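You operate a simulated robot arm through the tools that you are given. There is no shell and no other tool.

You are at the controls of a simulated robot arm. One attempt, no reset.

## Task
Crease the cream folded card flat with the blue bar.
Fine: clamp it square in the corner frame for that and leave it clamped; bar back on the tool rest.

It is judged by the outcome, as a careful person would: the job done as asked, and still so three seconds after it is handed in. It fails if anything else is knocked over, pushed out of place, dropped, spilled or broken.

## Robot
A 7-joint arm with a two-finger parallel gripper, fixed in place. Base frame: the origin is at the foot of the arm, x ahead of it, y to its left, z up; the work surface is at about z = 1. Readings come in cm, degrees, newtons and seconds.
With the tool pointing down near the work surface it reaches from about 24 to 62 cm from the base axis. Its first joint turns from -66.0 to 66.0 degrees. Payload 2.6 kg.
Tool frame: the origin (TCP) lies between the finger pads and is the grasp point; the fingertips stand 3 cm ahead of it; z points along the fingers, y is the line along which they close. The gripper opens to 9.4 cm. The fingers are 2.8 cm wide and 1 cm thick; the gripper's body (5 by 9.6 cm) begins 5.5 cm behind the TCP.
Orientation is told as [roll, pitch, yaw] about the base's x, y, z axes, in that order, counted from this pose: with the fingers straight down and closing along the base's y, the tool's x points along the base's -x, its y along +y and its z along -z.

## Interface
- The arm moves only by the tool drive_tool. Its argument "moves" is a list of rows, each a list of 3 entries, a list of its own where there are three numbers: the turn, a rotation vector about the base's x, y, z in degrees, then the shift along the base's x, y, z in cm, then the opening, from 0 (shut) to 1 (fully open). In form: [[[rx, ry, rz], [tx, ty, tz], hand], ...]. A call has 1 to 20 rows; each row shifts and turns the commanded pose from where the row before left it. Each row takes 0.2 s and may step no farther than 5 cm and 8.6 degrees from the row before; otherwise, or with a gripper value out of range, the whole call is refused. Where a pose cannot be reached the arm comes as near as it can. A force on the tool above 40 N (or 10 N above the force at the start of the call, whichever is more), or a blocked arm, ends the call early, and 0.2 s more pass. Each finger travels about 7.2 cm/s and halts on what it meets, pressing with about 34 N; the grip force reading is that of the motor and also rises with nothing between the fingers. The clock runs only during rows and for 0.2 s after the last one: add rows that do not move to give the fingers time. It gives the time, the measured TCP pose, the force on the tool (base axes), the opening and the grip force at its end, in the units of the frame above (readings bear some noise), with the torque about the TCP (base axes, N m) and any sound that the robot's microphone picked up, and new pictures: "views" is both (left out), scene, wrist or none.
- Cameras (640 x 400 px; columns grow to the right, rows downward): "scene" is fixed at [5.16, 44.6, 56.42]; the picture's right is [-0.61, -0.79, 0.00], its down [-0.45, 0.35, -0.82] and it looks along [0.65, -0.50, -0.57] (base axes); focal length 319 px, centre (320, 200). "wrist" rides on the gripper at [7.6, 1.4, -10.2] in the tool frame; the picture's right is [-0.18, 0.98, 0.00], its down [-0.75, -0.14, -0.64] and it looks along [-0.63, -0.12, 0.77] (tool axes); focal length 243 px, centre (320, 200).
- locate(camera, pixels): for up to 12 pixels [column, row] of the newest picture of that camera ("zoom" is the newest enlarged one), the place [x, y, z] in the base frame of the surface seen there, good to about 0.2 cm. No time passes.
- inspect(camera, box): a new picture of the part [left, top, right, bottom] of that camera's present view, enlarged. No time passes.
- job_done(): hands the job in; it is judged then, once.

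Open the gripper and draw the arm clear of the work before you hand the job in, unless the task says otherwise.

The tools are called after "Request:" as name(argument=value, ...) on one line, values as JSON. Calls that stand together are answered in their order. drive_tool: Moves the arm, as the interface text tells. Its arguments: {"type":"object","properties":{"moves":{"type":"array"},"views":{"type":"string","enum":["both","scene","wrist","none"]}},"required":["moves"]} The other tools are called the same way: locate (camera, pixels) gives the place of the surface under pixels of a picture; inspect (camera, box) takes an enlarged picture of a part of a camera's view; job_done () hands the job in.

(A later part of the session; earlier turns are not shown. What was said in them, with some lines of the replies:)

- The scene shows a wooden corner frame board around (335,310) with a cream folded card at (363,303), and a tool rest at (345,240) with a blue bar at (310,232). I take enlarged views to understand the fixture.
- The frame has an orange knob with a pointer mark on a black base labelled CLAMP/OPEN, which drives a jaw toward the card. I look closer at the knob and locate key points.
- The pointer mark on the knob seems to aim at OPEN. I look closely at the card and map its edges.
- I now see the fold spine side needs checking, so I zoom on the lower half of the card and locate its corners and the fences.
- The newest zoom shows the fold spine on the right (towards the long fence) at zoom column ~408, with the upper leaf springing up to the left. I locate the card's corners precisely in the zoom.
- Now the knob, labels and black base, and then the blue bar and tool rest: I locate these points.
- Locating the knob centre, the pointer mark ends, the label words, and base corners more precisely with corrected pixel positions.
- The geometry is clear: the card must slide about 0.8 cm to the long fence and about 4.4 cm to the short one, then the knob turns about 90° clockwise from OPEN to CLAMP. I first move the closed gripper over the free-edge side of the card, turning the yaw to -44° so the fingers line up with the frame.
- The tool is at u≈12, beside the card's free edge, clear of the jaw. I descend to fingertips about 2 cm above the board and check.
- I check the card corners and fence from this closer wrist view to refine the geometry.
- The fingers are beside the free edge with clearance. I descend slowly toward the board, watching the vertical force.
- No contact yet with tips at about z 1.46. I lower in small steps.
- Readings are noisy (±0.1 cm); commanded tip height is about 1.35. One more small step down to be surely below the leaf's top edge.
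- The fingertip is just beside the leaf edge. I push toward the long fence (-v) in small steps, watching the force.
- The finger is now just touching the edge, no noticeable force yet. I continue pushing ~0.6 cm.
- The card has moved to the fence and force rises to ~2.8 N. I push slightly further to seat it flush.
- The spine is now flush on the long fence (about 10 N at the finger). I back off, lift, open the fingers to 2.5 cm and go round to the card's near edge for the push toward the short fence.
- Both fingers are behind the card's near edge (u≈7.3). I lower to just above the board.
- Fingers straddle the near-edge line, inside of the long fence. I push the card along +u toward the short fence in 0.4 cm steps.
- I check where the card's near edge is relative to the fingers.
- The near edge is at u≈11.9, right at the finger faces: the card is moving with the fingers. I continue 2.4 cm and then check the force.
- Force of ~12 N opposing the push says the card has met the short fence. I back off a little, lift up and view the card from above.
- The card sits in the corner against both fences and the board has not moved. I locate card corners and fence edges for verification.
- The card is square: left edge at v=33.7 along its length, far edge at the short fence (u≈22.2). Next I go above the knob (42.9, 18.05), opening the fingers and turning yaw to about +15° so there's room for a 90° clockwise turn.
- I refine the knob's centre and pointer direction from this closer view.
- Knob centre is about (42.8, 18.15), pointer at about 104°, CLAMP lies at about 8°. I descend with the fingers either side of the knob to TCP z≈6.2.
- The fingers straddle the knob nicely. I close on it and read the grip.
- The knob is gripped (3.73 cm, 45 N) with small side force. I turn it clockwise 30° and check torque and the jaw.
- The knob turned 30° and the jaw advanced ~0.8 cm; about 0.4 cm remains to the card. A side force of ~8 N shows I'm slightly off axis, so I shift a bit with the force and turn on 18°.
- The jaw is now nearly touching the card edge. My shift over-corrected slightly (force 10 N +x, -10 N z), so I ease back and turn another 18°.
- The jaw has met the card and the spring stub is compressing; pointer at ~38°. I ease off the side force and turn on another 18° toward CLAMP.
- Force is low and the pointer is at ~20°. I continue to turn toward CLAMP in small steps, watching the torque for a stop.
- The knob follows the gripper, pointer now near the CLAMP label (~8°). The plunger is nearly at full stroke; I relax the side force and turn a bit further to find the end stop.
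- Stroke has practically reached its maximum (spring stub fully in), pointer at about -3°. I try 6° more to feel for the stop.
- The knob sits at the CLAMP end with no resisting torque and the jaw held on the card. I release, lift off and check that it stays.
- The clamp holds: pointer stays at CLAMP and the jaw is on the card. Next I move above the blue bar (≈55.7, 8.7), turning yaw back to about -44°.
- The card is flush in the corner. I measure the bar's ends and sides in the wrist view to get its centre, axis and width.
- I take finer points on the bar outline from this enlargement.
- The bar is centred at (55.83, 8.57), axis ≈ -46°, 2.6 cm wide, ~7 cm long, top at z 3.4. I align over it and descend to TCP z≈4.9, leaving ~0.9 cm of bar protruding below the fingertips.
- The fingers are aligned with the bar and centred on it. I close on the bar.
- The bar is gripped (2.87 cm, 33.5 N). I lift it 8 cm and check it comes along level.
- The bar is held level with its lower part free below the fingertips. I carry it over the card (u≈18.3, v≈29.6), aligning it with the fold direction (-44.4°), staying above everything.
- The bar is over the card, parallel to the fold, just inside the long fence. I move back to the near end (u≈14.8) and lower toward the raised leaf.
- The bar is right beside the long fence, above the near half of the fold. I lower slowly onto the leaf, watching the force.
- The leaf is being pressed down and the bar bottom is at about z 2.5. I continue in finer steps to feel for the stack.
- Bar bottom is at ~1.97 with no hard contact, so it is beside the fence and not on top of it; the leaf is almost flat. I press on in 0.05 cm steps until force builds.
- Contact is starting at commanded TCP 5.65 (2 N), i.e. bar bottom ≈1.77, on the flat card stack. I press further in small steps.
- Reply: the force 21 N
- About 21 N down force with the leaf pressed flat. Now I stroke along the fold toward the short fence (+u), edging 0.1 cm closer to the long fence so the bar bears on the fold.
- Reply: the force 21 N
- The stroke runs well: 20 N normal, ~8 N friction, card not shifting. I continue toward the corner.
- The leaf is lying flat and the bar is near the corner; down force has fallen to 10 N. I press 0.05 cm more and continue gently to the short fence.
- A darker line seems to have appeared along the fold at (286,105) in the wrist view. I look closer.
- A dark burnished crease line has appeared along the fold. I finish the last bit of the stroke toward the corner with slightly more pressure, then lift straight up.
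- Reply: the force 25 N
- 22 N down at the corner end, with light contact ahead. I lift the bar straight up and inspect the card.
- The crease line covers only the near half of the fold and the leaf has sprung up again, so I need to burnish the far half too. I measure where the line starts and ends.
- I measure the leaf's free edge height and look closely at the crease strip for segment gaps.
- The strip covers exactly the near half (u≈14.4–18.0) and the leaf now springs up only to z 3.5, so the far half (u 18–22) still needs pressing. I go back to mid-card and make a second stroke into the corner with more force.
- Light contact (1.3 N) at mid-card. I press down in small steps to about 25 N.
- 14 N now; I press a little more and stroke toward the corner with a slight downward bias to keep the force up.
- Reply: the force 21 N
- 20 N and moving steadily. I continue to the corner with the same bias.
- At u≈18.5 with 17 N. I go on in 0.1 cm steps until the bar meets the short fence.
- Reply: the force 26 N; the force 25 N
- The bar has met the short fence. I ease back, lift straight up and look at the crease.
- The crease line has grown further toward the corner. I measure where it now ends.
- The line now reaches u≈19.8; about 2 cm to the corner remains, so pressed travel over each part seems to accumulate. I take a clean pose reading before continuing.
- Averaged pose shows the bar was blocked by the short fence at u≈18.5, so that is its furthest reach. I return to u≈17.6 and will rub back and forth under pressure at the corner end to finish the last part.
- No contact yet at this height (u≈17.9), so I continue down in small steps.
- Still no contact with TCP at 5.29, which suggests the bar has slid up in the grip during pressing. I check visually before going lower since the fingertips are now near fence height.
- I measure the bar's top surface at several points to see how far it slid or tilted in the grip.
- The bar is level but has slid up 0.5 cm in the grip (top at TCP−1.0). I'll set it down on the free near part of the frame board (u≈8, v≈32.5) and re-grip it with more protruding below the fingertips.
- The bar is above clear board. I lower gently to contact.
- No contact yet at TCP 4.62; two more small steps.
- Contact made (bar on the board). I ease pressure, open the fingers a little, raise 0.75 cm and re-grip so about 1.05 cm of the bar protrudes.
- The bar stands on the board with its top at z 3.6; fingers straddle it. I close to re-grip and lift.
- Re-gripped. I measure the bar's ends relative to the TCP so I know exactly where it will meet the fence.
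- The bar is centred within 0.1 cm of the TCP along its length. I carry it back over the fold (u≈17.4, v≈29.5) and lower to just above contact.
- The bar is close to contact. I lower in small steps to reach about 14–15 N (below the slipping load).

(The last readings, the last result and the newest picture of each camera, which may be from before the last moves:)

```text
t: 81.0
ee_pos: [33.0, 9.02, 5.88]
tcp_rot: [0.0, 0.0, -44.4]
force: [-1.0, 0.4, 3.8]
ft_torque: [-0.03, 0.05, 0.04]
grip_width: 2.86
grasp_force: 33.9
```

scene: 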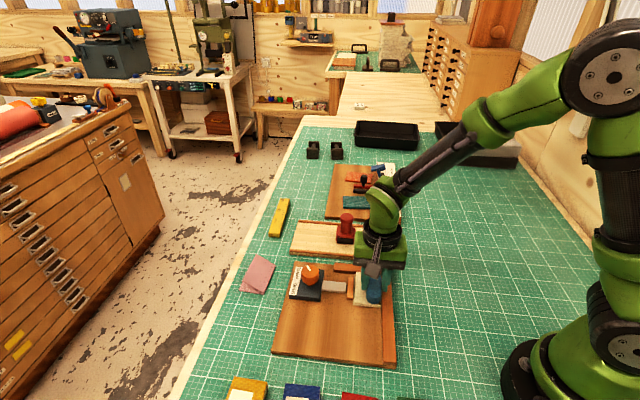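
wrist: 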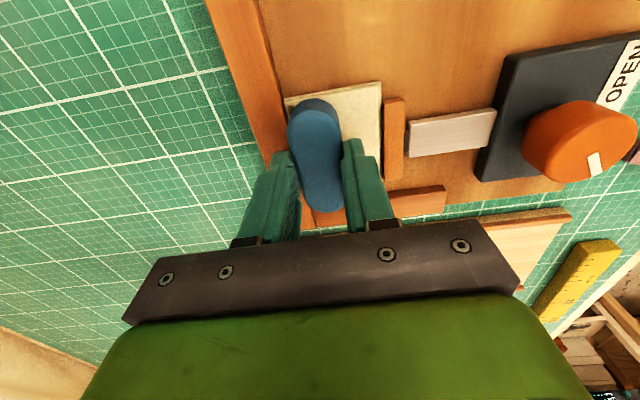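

Contact at 3.8 N. I press 0.06 cm more and stroke forward 1 cm.

Request:
drive_tool(moves=[[[0, 0, 0], [0, 0, -0.06], 0.1], [[0, 0, 0], [0.143, -0.14, 0], 0.1], [[0, 0, 0], [0.143, -0.14, 0], 0.1], [[0, 0, 0], [0.143, -0.14, 0], 0.1], [[0, 0, 0], [0.143, -0.14, 0], 0.1], [[0, 0, 0], [0.143, -0.14, 0], 0.1], [[0, 0, 0], [0, 0, 0], 0.1]], views="none")

```text
t: 82.6
ee_pos: [33.69, 8.23, 5.91]
tcp_rot: [0.0, 0.1, -44.4]
force: [-5.4, 5.7, 21.8]
ft_torque: [0.08, 0.33, -0.05]
grip_width: 2.9
grasp_force: 33.6
```

22 N at the corner end. I ease 0.02 cm and rub back 0.7 cm and forward again, checking the forces and that the card doesn't creep.

Request:
drive_tool(moves=[[[0, 0, 0], [0, 0, 0.02], 0.1], [[0, 0, 0], [-0.143, 0.14, 0], 0.1], [[0, 0, 0], [-0.143, 0.14, 0], 0.1], [[0, 0, 0], [-0.143, 0.14, 0], 0.1], [[0, 0, 0], [-0.071, 0.07, 0], 0.1], [[0, 0, 0], [0, 0, 0], 0.1]])

Request:
inspect(camera="wrist", box=[220, 60, 420, 240])

Request:
inspect(camera="scene", box=[340, 265, 404, 315])

```text
t: 84.0
ee_pos: [33.31, 8.85, 5.9]
tcp_rot: [-0.1, -0.1, -44.4]
force: [3.0, -1.6, 12.2]
ft_torque: [-0.2, -0.2, 0.02]
grip_width: 2.9
grasp_force: 33.7
```

scene: 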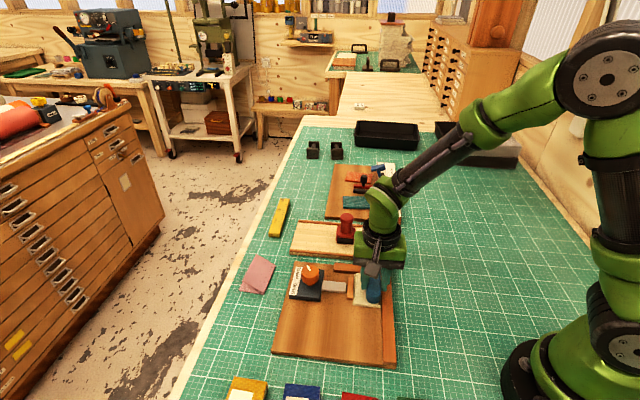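
wrist: 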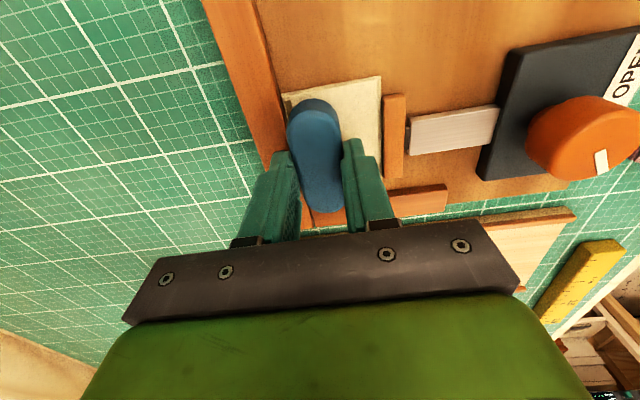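

```text
2.22 times, centred on (320, 150) of wrist
```

zoom: 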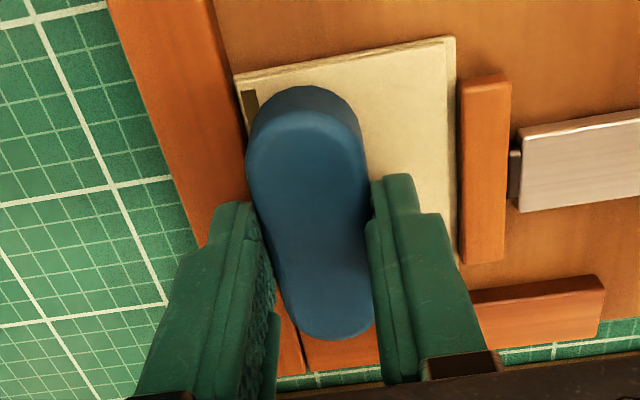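

```text
8.00 times, centred on (372, 290) of scene
```

zoom: 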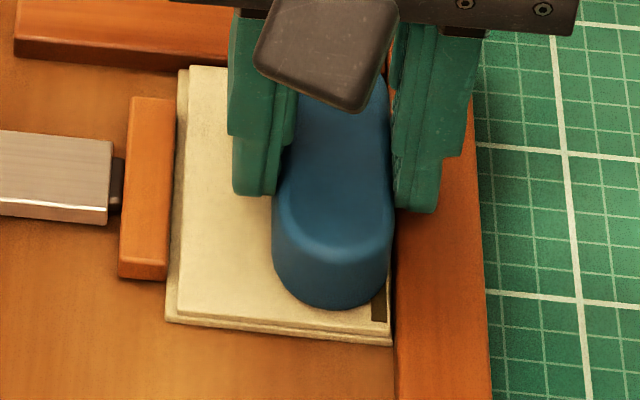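

The card stays put (near-edge corners unchanged in the view). I continue rubbing forward and back at the corner end.

Request:
drive_tool(moves=[[[0, 0, 0], [0.143, -0.14, 0], 0.1], [[0, 0, 0], [0.143, -0.14, 0], 0.1], [[0, 0, 0], [0.143, -0.14, 0], 0.1], [[0, 0, 0], [0.143, -0.14, 0], 0.1], [[0, 0, 0], [-0.143, 0.14, 0], 0.1], [[0, 0, 0], [-0.143, 0.14, 0], 0.1], [[0, 0, 0], [-0.143, 0.14, 0], 0.1], [[0, 0, 0], [-0.143, 0.14, 0], 0.1], [[0, 0, 0], [0.143, -0.14, 0], 0.1], [[0, 0, 0], [0.143, -0.14, 0], 0.1], [[0, 0, 0], [0.143, -0.14, 0], 0.1], [[0, 0, 0], [0.143, -0.14, 0], 0.1], [[0, 0, 0], [0, 0, 0], 0.1]], views="none")

```text
t: 86.8
ee_pos: [33.67, 8.2, 5.87]
tcp_rot: [-0.1, 0.1, -44.3]
force: [-3.4, 3.5, 11.9]
ft_torque: [0.1, 0.13, -0.01]
grip_width: 2.89
grasp_force: 33.9
```

Force is now 12 N. I press 0.04 cm more and do two more rub cycles, ending forward.

Request:
drive_tool(moves=[[[0, 0, 0], [0, 0, -0.04], 0.1], [[0, 0, 0], [-0.143, 0.14, 0], 0.1], [[0, 0, 0], [-0.143, 0.14, 0], 0.1], [[0, 0, 0], [-0.143, 0.14, 0], 0.1], [[0, 0, 0], [-0.143, 0.14, 0], 0.1], [[0, 0, 0], [0.143, -0.14, 0], 0.1], [[0, 0, 0], [0.143, -0.14, 0], 0.1], [[0, 0, 0], [0.143, -0.14, 0], 0.1], [[0, 0, 0], [0.143, -0.14, 0], 0.1], [[0, 0, 0], [-0.143, 0.14, 0], 0.1], [[0, 0, 0], [-0.143, 0.14, 0], 0.1], [[0, 0, 0], [-0.143, 0.14, 0], 0.1], [[0, 0, 0], [0.143, -0.14, 0], 0.1], [[0, 0, 0], [0.143, -0.14, 0], 0.1], [[0, 0, 0], [0.143, -0.14, 0], 0.1], [[0, 0, 0], [0.05, -0.05, 0], 0.1], [[0, 0, 0], [0, 0, 0], 0.1]], views="none")

```text
t: 90.4
ee_pos: [33.7, 8.08, 5.92]
tcp_rot: [0.0, 0.0, -44.4]
force: [-0.9, 1.1, 2.8]
ft_torque: [0.09, 0.01, 0.01]
grip_width: 2.87
grasp_force: 33.9
```

The down force has dropped to 3 N; I lift and check how the line and leaf look now.

Request:
drive_tool(moves=[[[0, 0, 0], [0, 0, 0.3], 0.1], [[0, 0, 0], [0, 0, 1], 0.1], [[0, 0, 0], [0, 0, 3], 0.1], [[0, 0, 0], [0, 0, 4], 0.1], [[0, 0, 0], [3, 3, 0], 0.1], [[0, 0, 0], [0, 0, 0], 0.1], [[0, 0, 0], [0, 0, 0], 0.1]])

Request:
inspect(camera="scene", box=[340, 265, 404, 315])

Request:
inspect(camera="wrist", box=[180, 30, 420, 200])

```text
t: 92.0
ee_pos: [36.98, 11.23, 14.15]
tcp_rot: [0.0, 0.0, -44.3]
force: [0.1, -0.3, -0.9]
ft_torque: [0.03, 0.02, 0.02]
grip_width: 2.88
grasp_force: 33.7
```

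scene: 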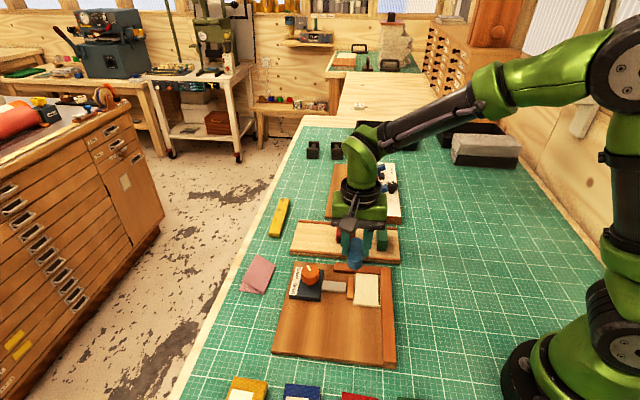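
wrist: 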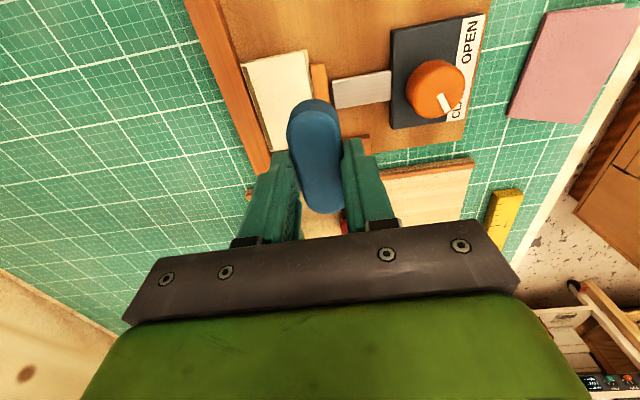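

```text
8.00 times, centred on (372, 290) of scene
```

zoom: 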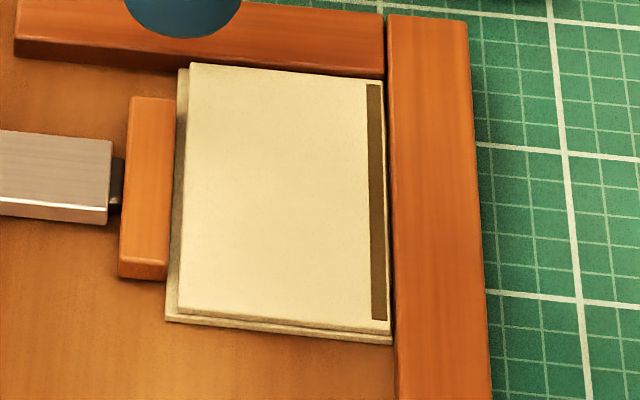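

```text
2.35 times, centred on (300, 115) of wrist
```

zoom: 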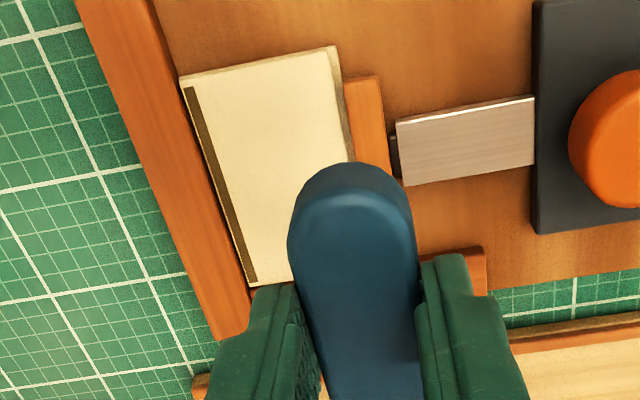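

The dark crease line now runs the full fold and the upper leaf lies flat, with the card still square and clamped. I verify leaf height and measure the bar's height in the grip before returning it.

Request:
locate(camera="wrist", pixels=[[313, 120], [318, 155], [323, 195], [325, 208], [314, 108], [305, 60], [250, 75], [318, 97], [283, 148], [272, 140]])

Request:
locate(camera="scene", pixels=[[355, 304], [356, 275], [378.5, 281], [379.5, 305]])

```text
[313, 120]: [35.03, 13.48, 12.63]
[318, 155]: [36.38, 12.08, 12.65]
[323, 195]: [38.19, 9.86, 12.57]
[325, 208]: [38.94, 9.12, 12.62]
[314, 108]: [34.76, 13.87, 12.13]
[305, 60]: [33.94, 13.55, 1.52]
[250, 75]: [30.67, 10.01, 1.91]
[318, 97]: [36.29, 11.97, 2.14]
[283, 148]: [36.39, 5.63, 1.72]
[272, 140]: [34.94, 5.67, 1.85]
```

```text
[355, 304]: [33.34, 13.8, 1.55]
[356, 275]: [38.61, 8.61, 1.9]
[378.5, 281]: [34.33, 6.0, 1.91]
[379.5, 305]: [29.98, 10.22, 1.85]
```

Leaf is flat (z≈1.8 all over). Now I carry the bar back over its original place on the tool rest (bar centre ≈ (55.83, 8.57), yaw -46°), compensating for its ~0.3 cm shift in the grip.

Request:
drive_tool(moves=[[[0, 0, -0.8], [3.83, -0.54, 0.5], 0.1], [[0, 0, -0.8], [3.83, -0.54, 0], 0.1], [[0, 0, 0], [3.83, -0.54, 0], 0.1], [[0, 0, 0], [3.82, -0.54, 0], 0.1], [[0, 0, 0], [3.82, -0.54, 0], 0.1], [[0, 0, 0], [0, 0, -2], 0.1], [[0, 0, 0], [0, 0, 0], 0.1], [[0, 0, 0], [0, 0, 0], 0.1]])

Request:
inspect(camera="wrist", box=[180, 40, 440, 240])

Request:
inspect(camera="scene", box=[340, 265, 404, 315])

```text
t: 93.8
ee_pos: [55.93, 8.56, 12.61]
tcp_rot: [0.0, -0.1, -46.1]
force: [-0.5, 0.0, -0.3]
ft_torque: [0.0, 0.05, -0.02]
grip_width: 2.88
grasp_force: 34.1
```

scene: 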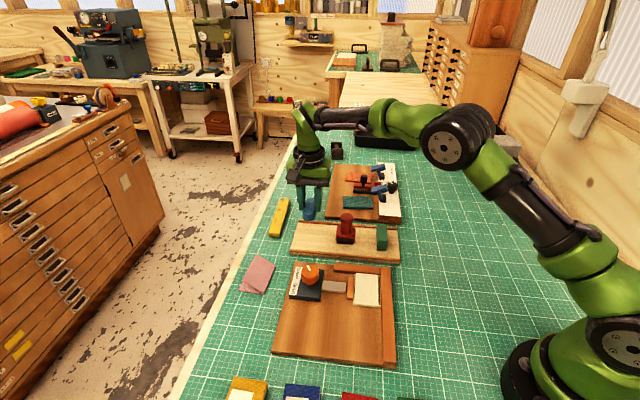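
wrist: 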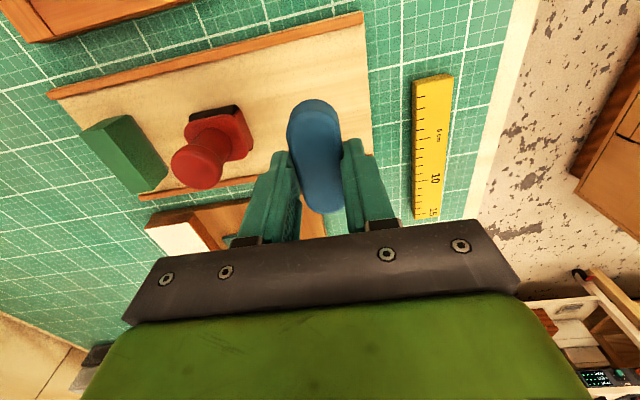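

```text
2.00 times, centred on (310, 140) of wrist
```

zoom: 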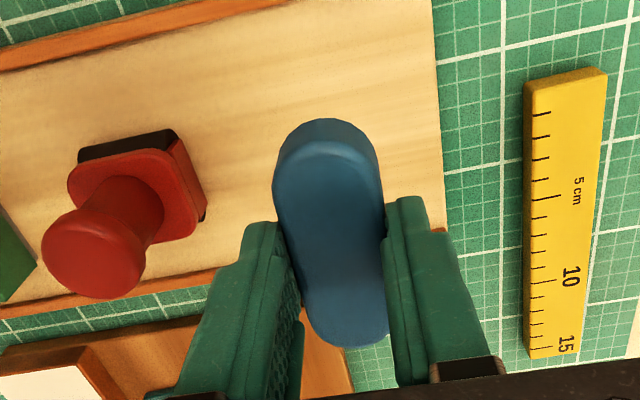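

```text
8.00 times, centred on (372, 290) of scene
```

zoom: 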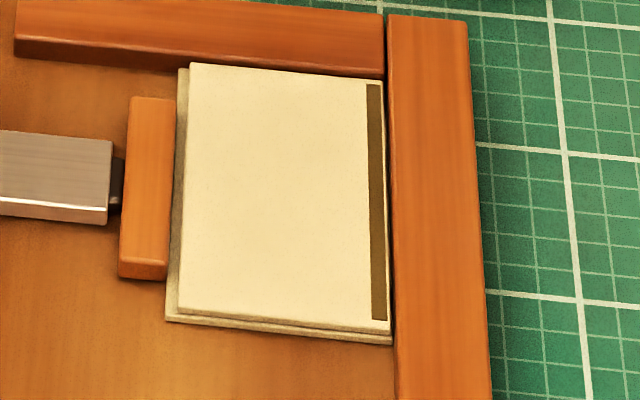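

The card remains flat and clamped. The bar hovers over its slot on the rest; I lower it to just above the surface.

Request:
drive_tool(moves=[[[0, 0, 0], [0, 0, -3], 0.1], [[0, 0, 0], [0, 0, -2.5], 0.1], [[0, 0, 0], [0, 0, -1.2], 0.1], [[0, 0, 0], [0, 0, -0.4], 0.1], [[0, 0, 0], [0, 0, -0.2], 0.1], [[0, 0, 0], [0, 0, 0], 0.1]])

Request:
inspect(camera="scene", box=[275, 190, 395, 270])

```text
t: 95.2
ee_pos: [55.89, 8.42, 5.34]
tcp_rot: [0.0, 0.0, -46.0]
force: [0.7, 0.3, -1.8]
ft_torque: [0.02, -0.03, 0.03]
grip_width: 2.87
grasp_force: 34.6
```

scene: 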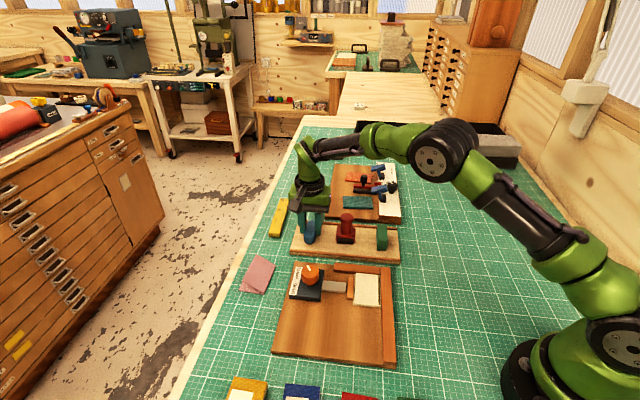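
wrist: 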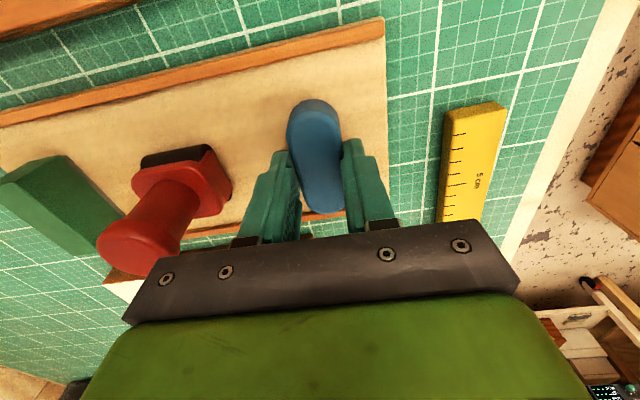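

```text
5.00 times, centred on (335, 230) of scene
```

zoom: 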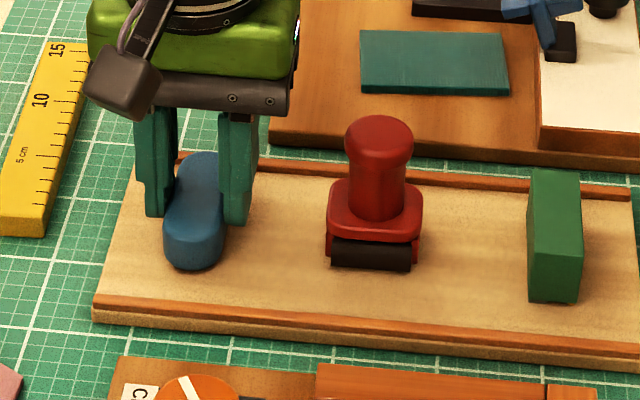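

The bar is between the rails, about 0.4 cm above the rest. I lower in fine steps to contact.

Request:
drive_tool(moves=[[[0, 0, 0], [0, 0, -0.15], 0.1], [[0, 0, 0], [0, 0, -0.1], 0.1], [[0, 0, 0], [0, 0, -0.05], 0.1], [[0, 0, 0], [0, 0, 0], 0.1]], views="none")

Request:
drive_tool(moves=[[[0, 0, 0], [0, 0, -0.05], 0.1], [[0, 0, 0], [0, 0, 0], 0.1]], views="none")

Request:
drive_tool(moves=[[[0, 0, 0], [0, 0, -0.05], 0.1], [[0, 0, 0], [0, 0, 0], 0.1]], views="none")

```text
t: 96.2
ee_pos: [55.92, 8.51, 5.15]
tcp_rot: [0.0, 0.0, -46.0]
force: [0.0, 0.3, -1.4]
ft_torque: [0.01, -0.02, -0.02]
grip_width: 2.92
grasp_force: 33.3
```

```text
t: 96.8
ee_pos: [55.95, 8.41, 5.03]
tcp_rot: [0.0, 0.0, -46.0]
force: [0.3, 0.1, -1.0]
ft_torque: [0.01, 0.02, -0.01]
grip_width: 2.91
grasp_force: 33.7
```

```text
t: 97.4
ee_pos: [55.99, 8.51, 5.08]
tcp_rot: [0.0, 0.0, -46.1]
force: [1.3, -1.2, 1.6]
ft_torque: [0.0, -0.01, 0.03]
grip_width: 2.9
grasp_force: 33.8
```

Contact seems to be starting (1.6 N). One more small step to confirm.

Request:
drive_tool(moves=[[[0, 0, 0], [0, 0, -0.03], 0.1], [[0, 0, 0], [0, 0, 0], 0.1]], views="none")

```text
t: 98.0
ee_pos: [56.0, 8.52, 4.99]
tcp_rot: [0.0, 0.0, -46.0]
force: [-3.3, -1.3, 8.9]
ft_torque: [-0.04, 0.14, 0.02]
grip_width: 2.9
grasp_force: 34.0
```

The bar is resting on the tool rest (8.9 N). I ease off, open the fingers, and lift straight up.

Request:
drive_tool(moves=[[[0, 0, 0], [0, 0, 0.03], 0.1], [[0, 0, 0], [0, 0, 0], 0.35], [[0, 0, 0], [0, 0, 0], 0.45], [[0, 0, 0], [0, 0, 0], 0.45], [[0, 0, 0], [0, 0, 1], 0.45], [[0, 0, 0], [0, 0, 3], 0.45], [[0, 0, 0], [0, 0, 4], 0.45], [[0, 0, 0], [0, 0, 4], 0.45], [[0, 0, 0], [0, 0, 0], 0.45]])

Request:
inspect(camera="scene", box=[275, 190, 395, 270])

Request:
inspect(camera="wrist", box=[180, 40, 440, 240])

```text
t: 100.0
ee_pos: [55.79, 8.49, 17.07]
tcp_rot: [0.0, 0.0, -45.9]
force: [0.6, 0.4, -0.1]
ft_torque: [0.0, -0.01, -0.02]
grip_width: 4.27
grasp_force: 0.1
```

scene: 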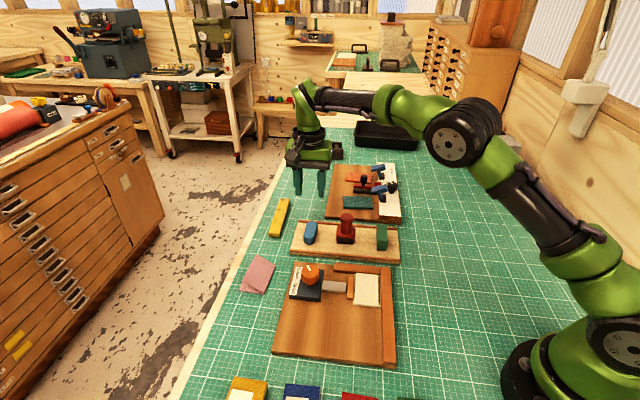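
wrist: 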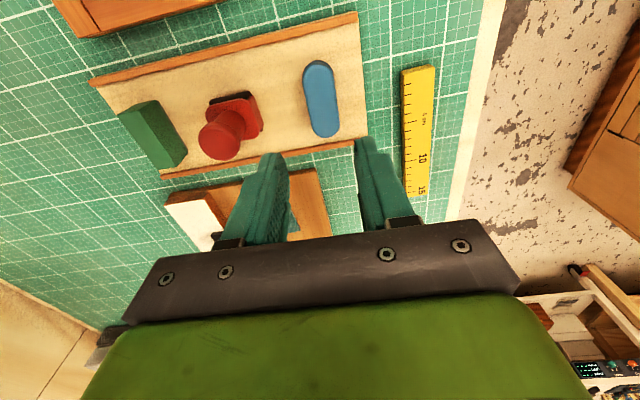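

```text
5.00 times, centred on (335, 230) of scene
```

zoom: 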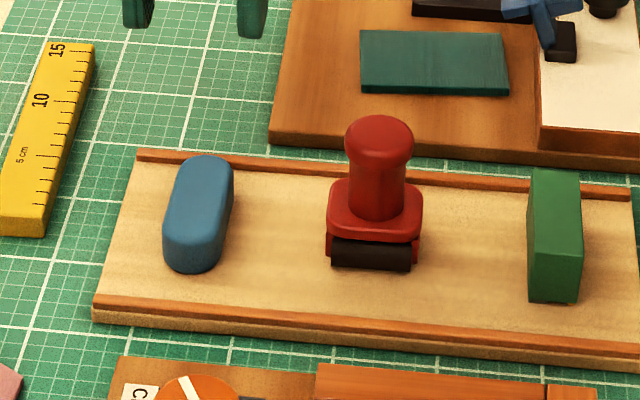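

```text
2.00 times, centred on (310, 140) of wrist
```

zoom: 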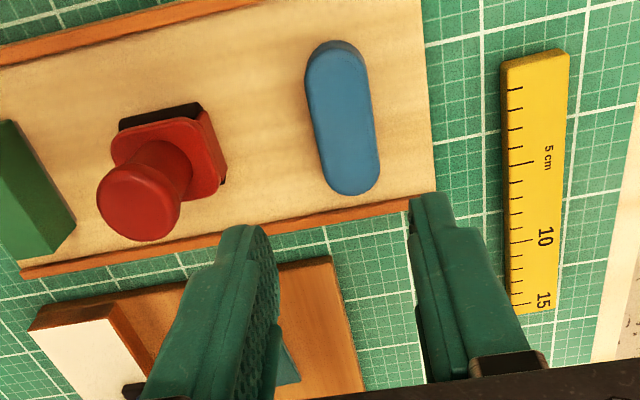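

The bar is back upright on the tool rest in its original place, with stamp and block untouched. I open the gripper fully, draw the arm up and clear, and take a final look.

Request:
drive_tool(moves=[[[0, 0, 0], [0, 0, 4], 0.7], [[0, 0, 5], [-2, -1, 4], 1.0], [[0, 0, 8], [-3, -1.5, 3], 1.0], [[0, 0, 8], [-3, -1.5, 2], 1.0], [[0, 0, 8], [-3, -1.5, 0], 1.0], [[0, 0, 8], [-3, -1, 0], 1.0], [[0, 0, 0], [0, 0, 0], 1.0], [[0, 0, 0], [0, 0, 0], 1.0]])

Request:
inspect(camera="scene", box=[270, 250, 410, 370])

Request:
inspect(camera="scene", box=[340, 260, 404, 320])

```text
t: 101.8
ee_pos: [41.98, 1.91, 30.32]
tcp_rot: [0.1, 0.0, -9.1]
force: [0.3, 0.3, -0.2]
ft_torque: [0.01, -0.02, 0.02]
grip_width: 9.41
grasp_force: 0.1
```

scene: 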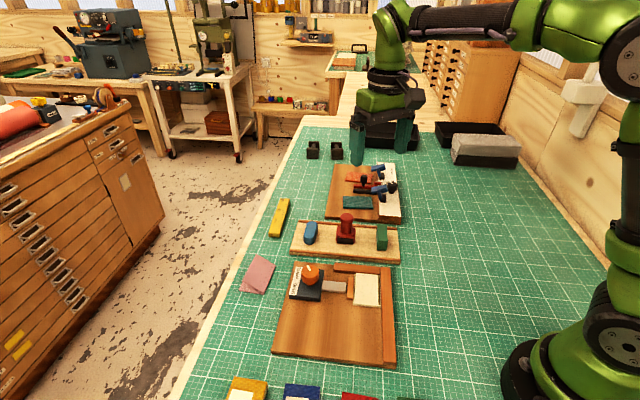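
wrist: 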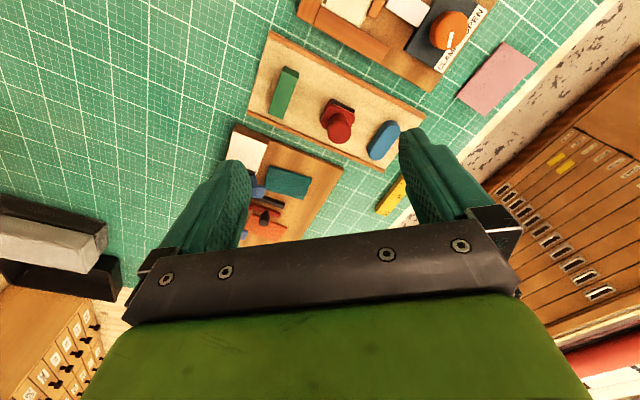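

```text
3.33 times, centred on (340, 310) of scene
```

zoom: 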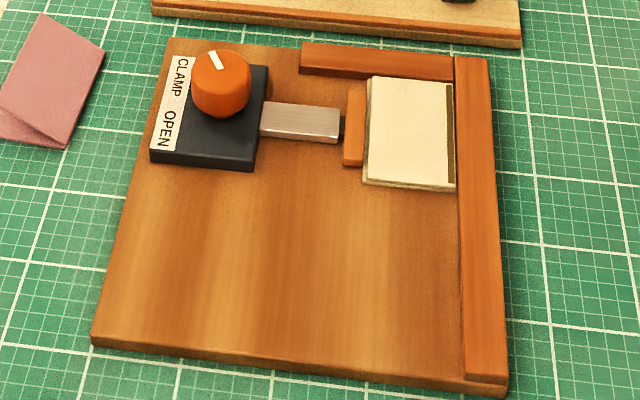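

```text
6.67 times, centred on (372, 290) of scene
```

zoom: 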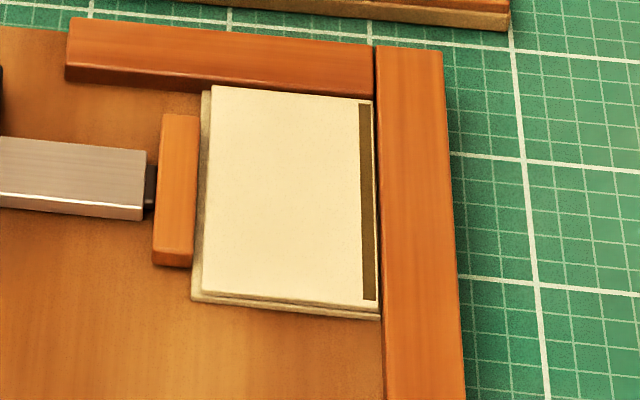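

Everything is as asked: the card is flat with a full-length crease, square in the corner, knob at CLAMP with the jaw on it, the bar on the tool rest, gripper open and clear. I hand the job in.

Request:
job_done()

```text
The job is handed in.
```

The cream card is creased flat, with a visible crease line along nearly the whole fold, from about 2 mm inside each end. It sits square against both fences of the corner frame, and I left it clamped with the knob at CLAMP.

The blue bar is back on the tool rest in its original spot. In the final pictures, nothing else on the bench looked moved or knocked over.

- **Setting the card:** I pushed it into the corner with the fingers before turning the clamp, and it didn't shift during the creasing.
- **Creasing:** It took three rounds of strokes. The far end by the corner needed extra rubbing because the short fence limits how far the bar can reach.
- **Re-gripping the bar:** It slid up about half a centimetre in the gripper while pressing. I set it down briefly on the bare part of the frame board, gripped it again and finished.

The gripper is open and the arm is clear of the work.
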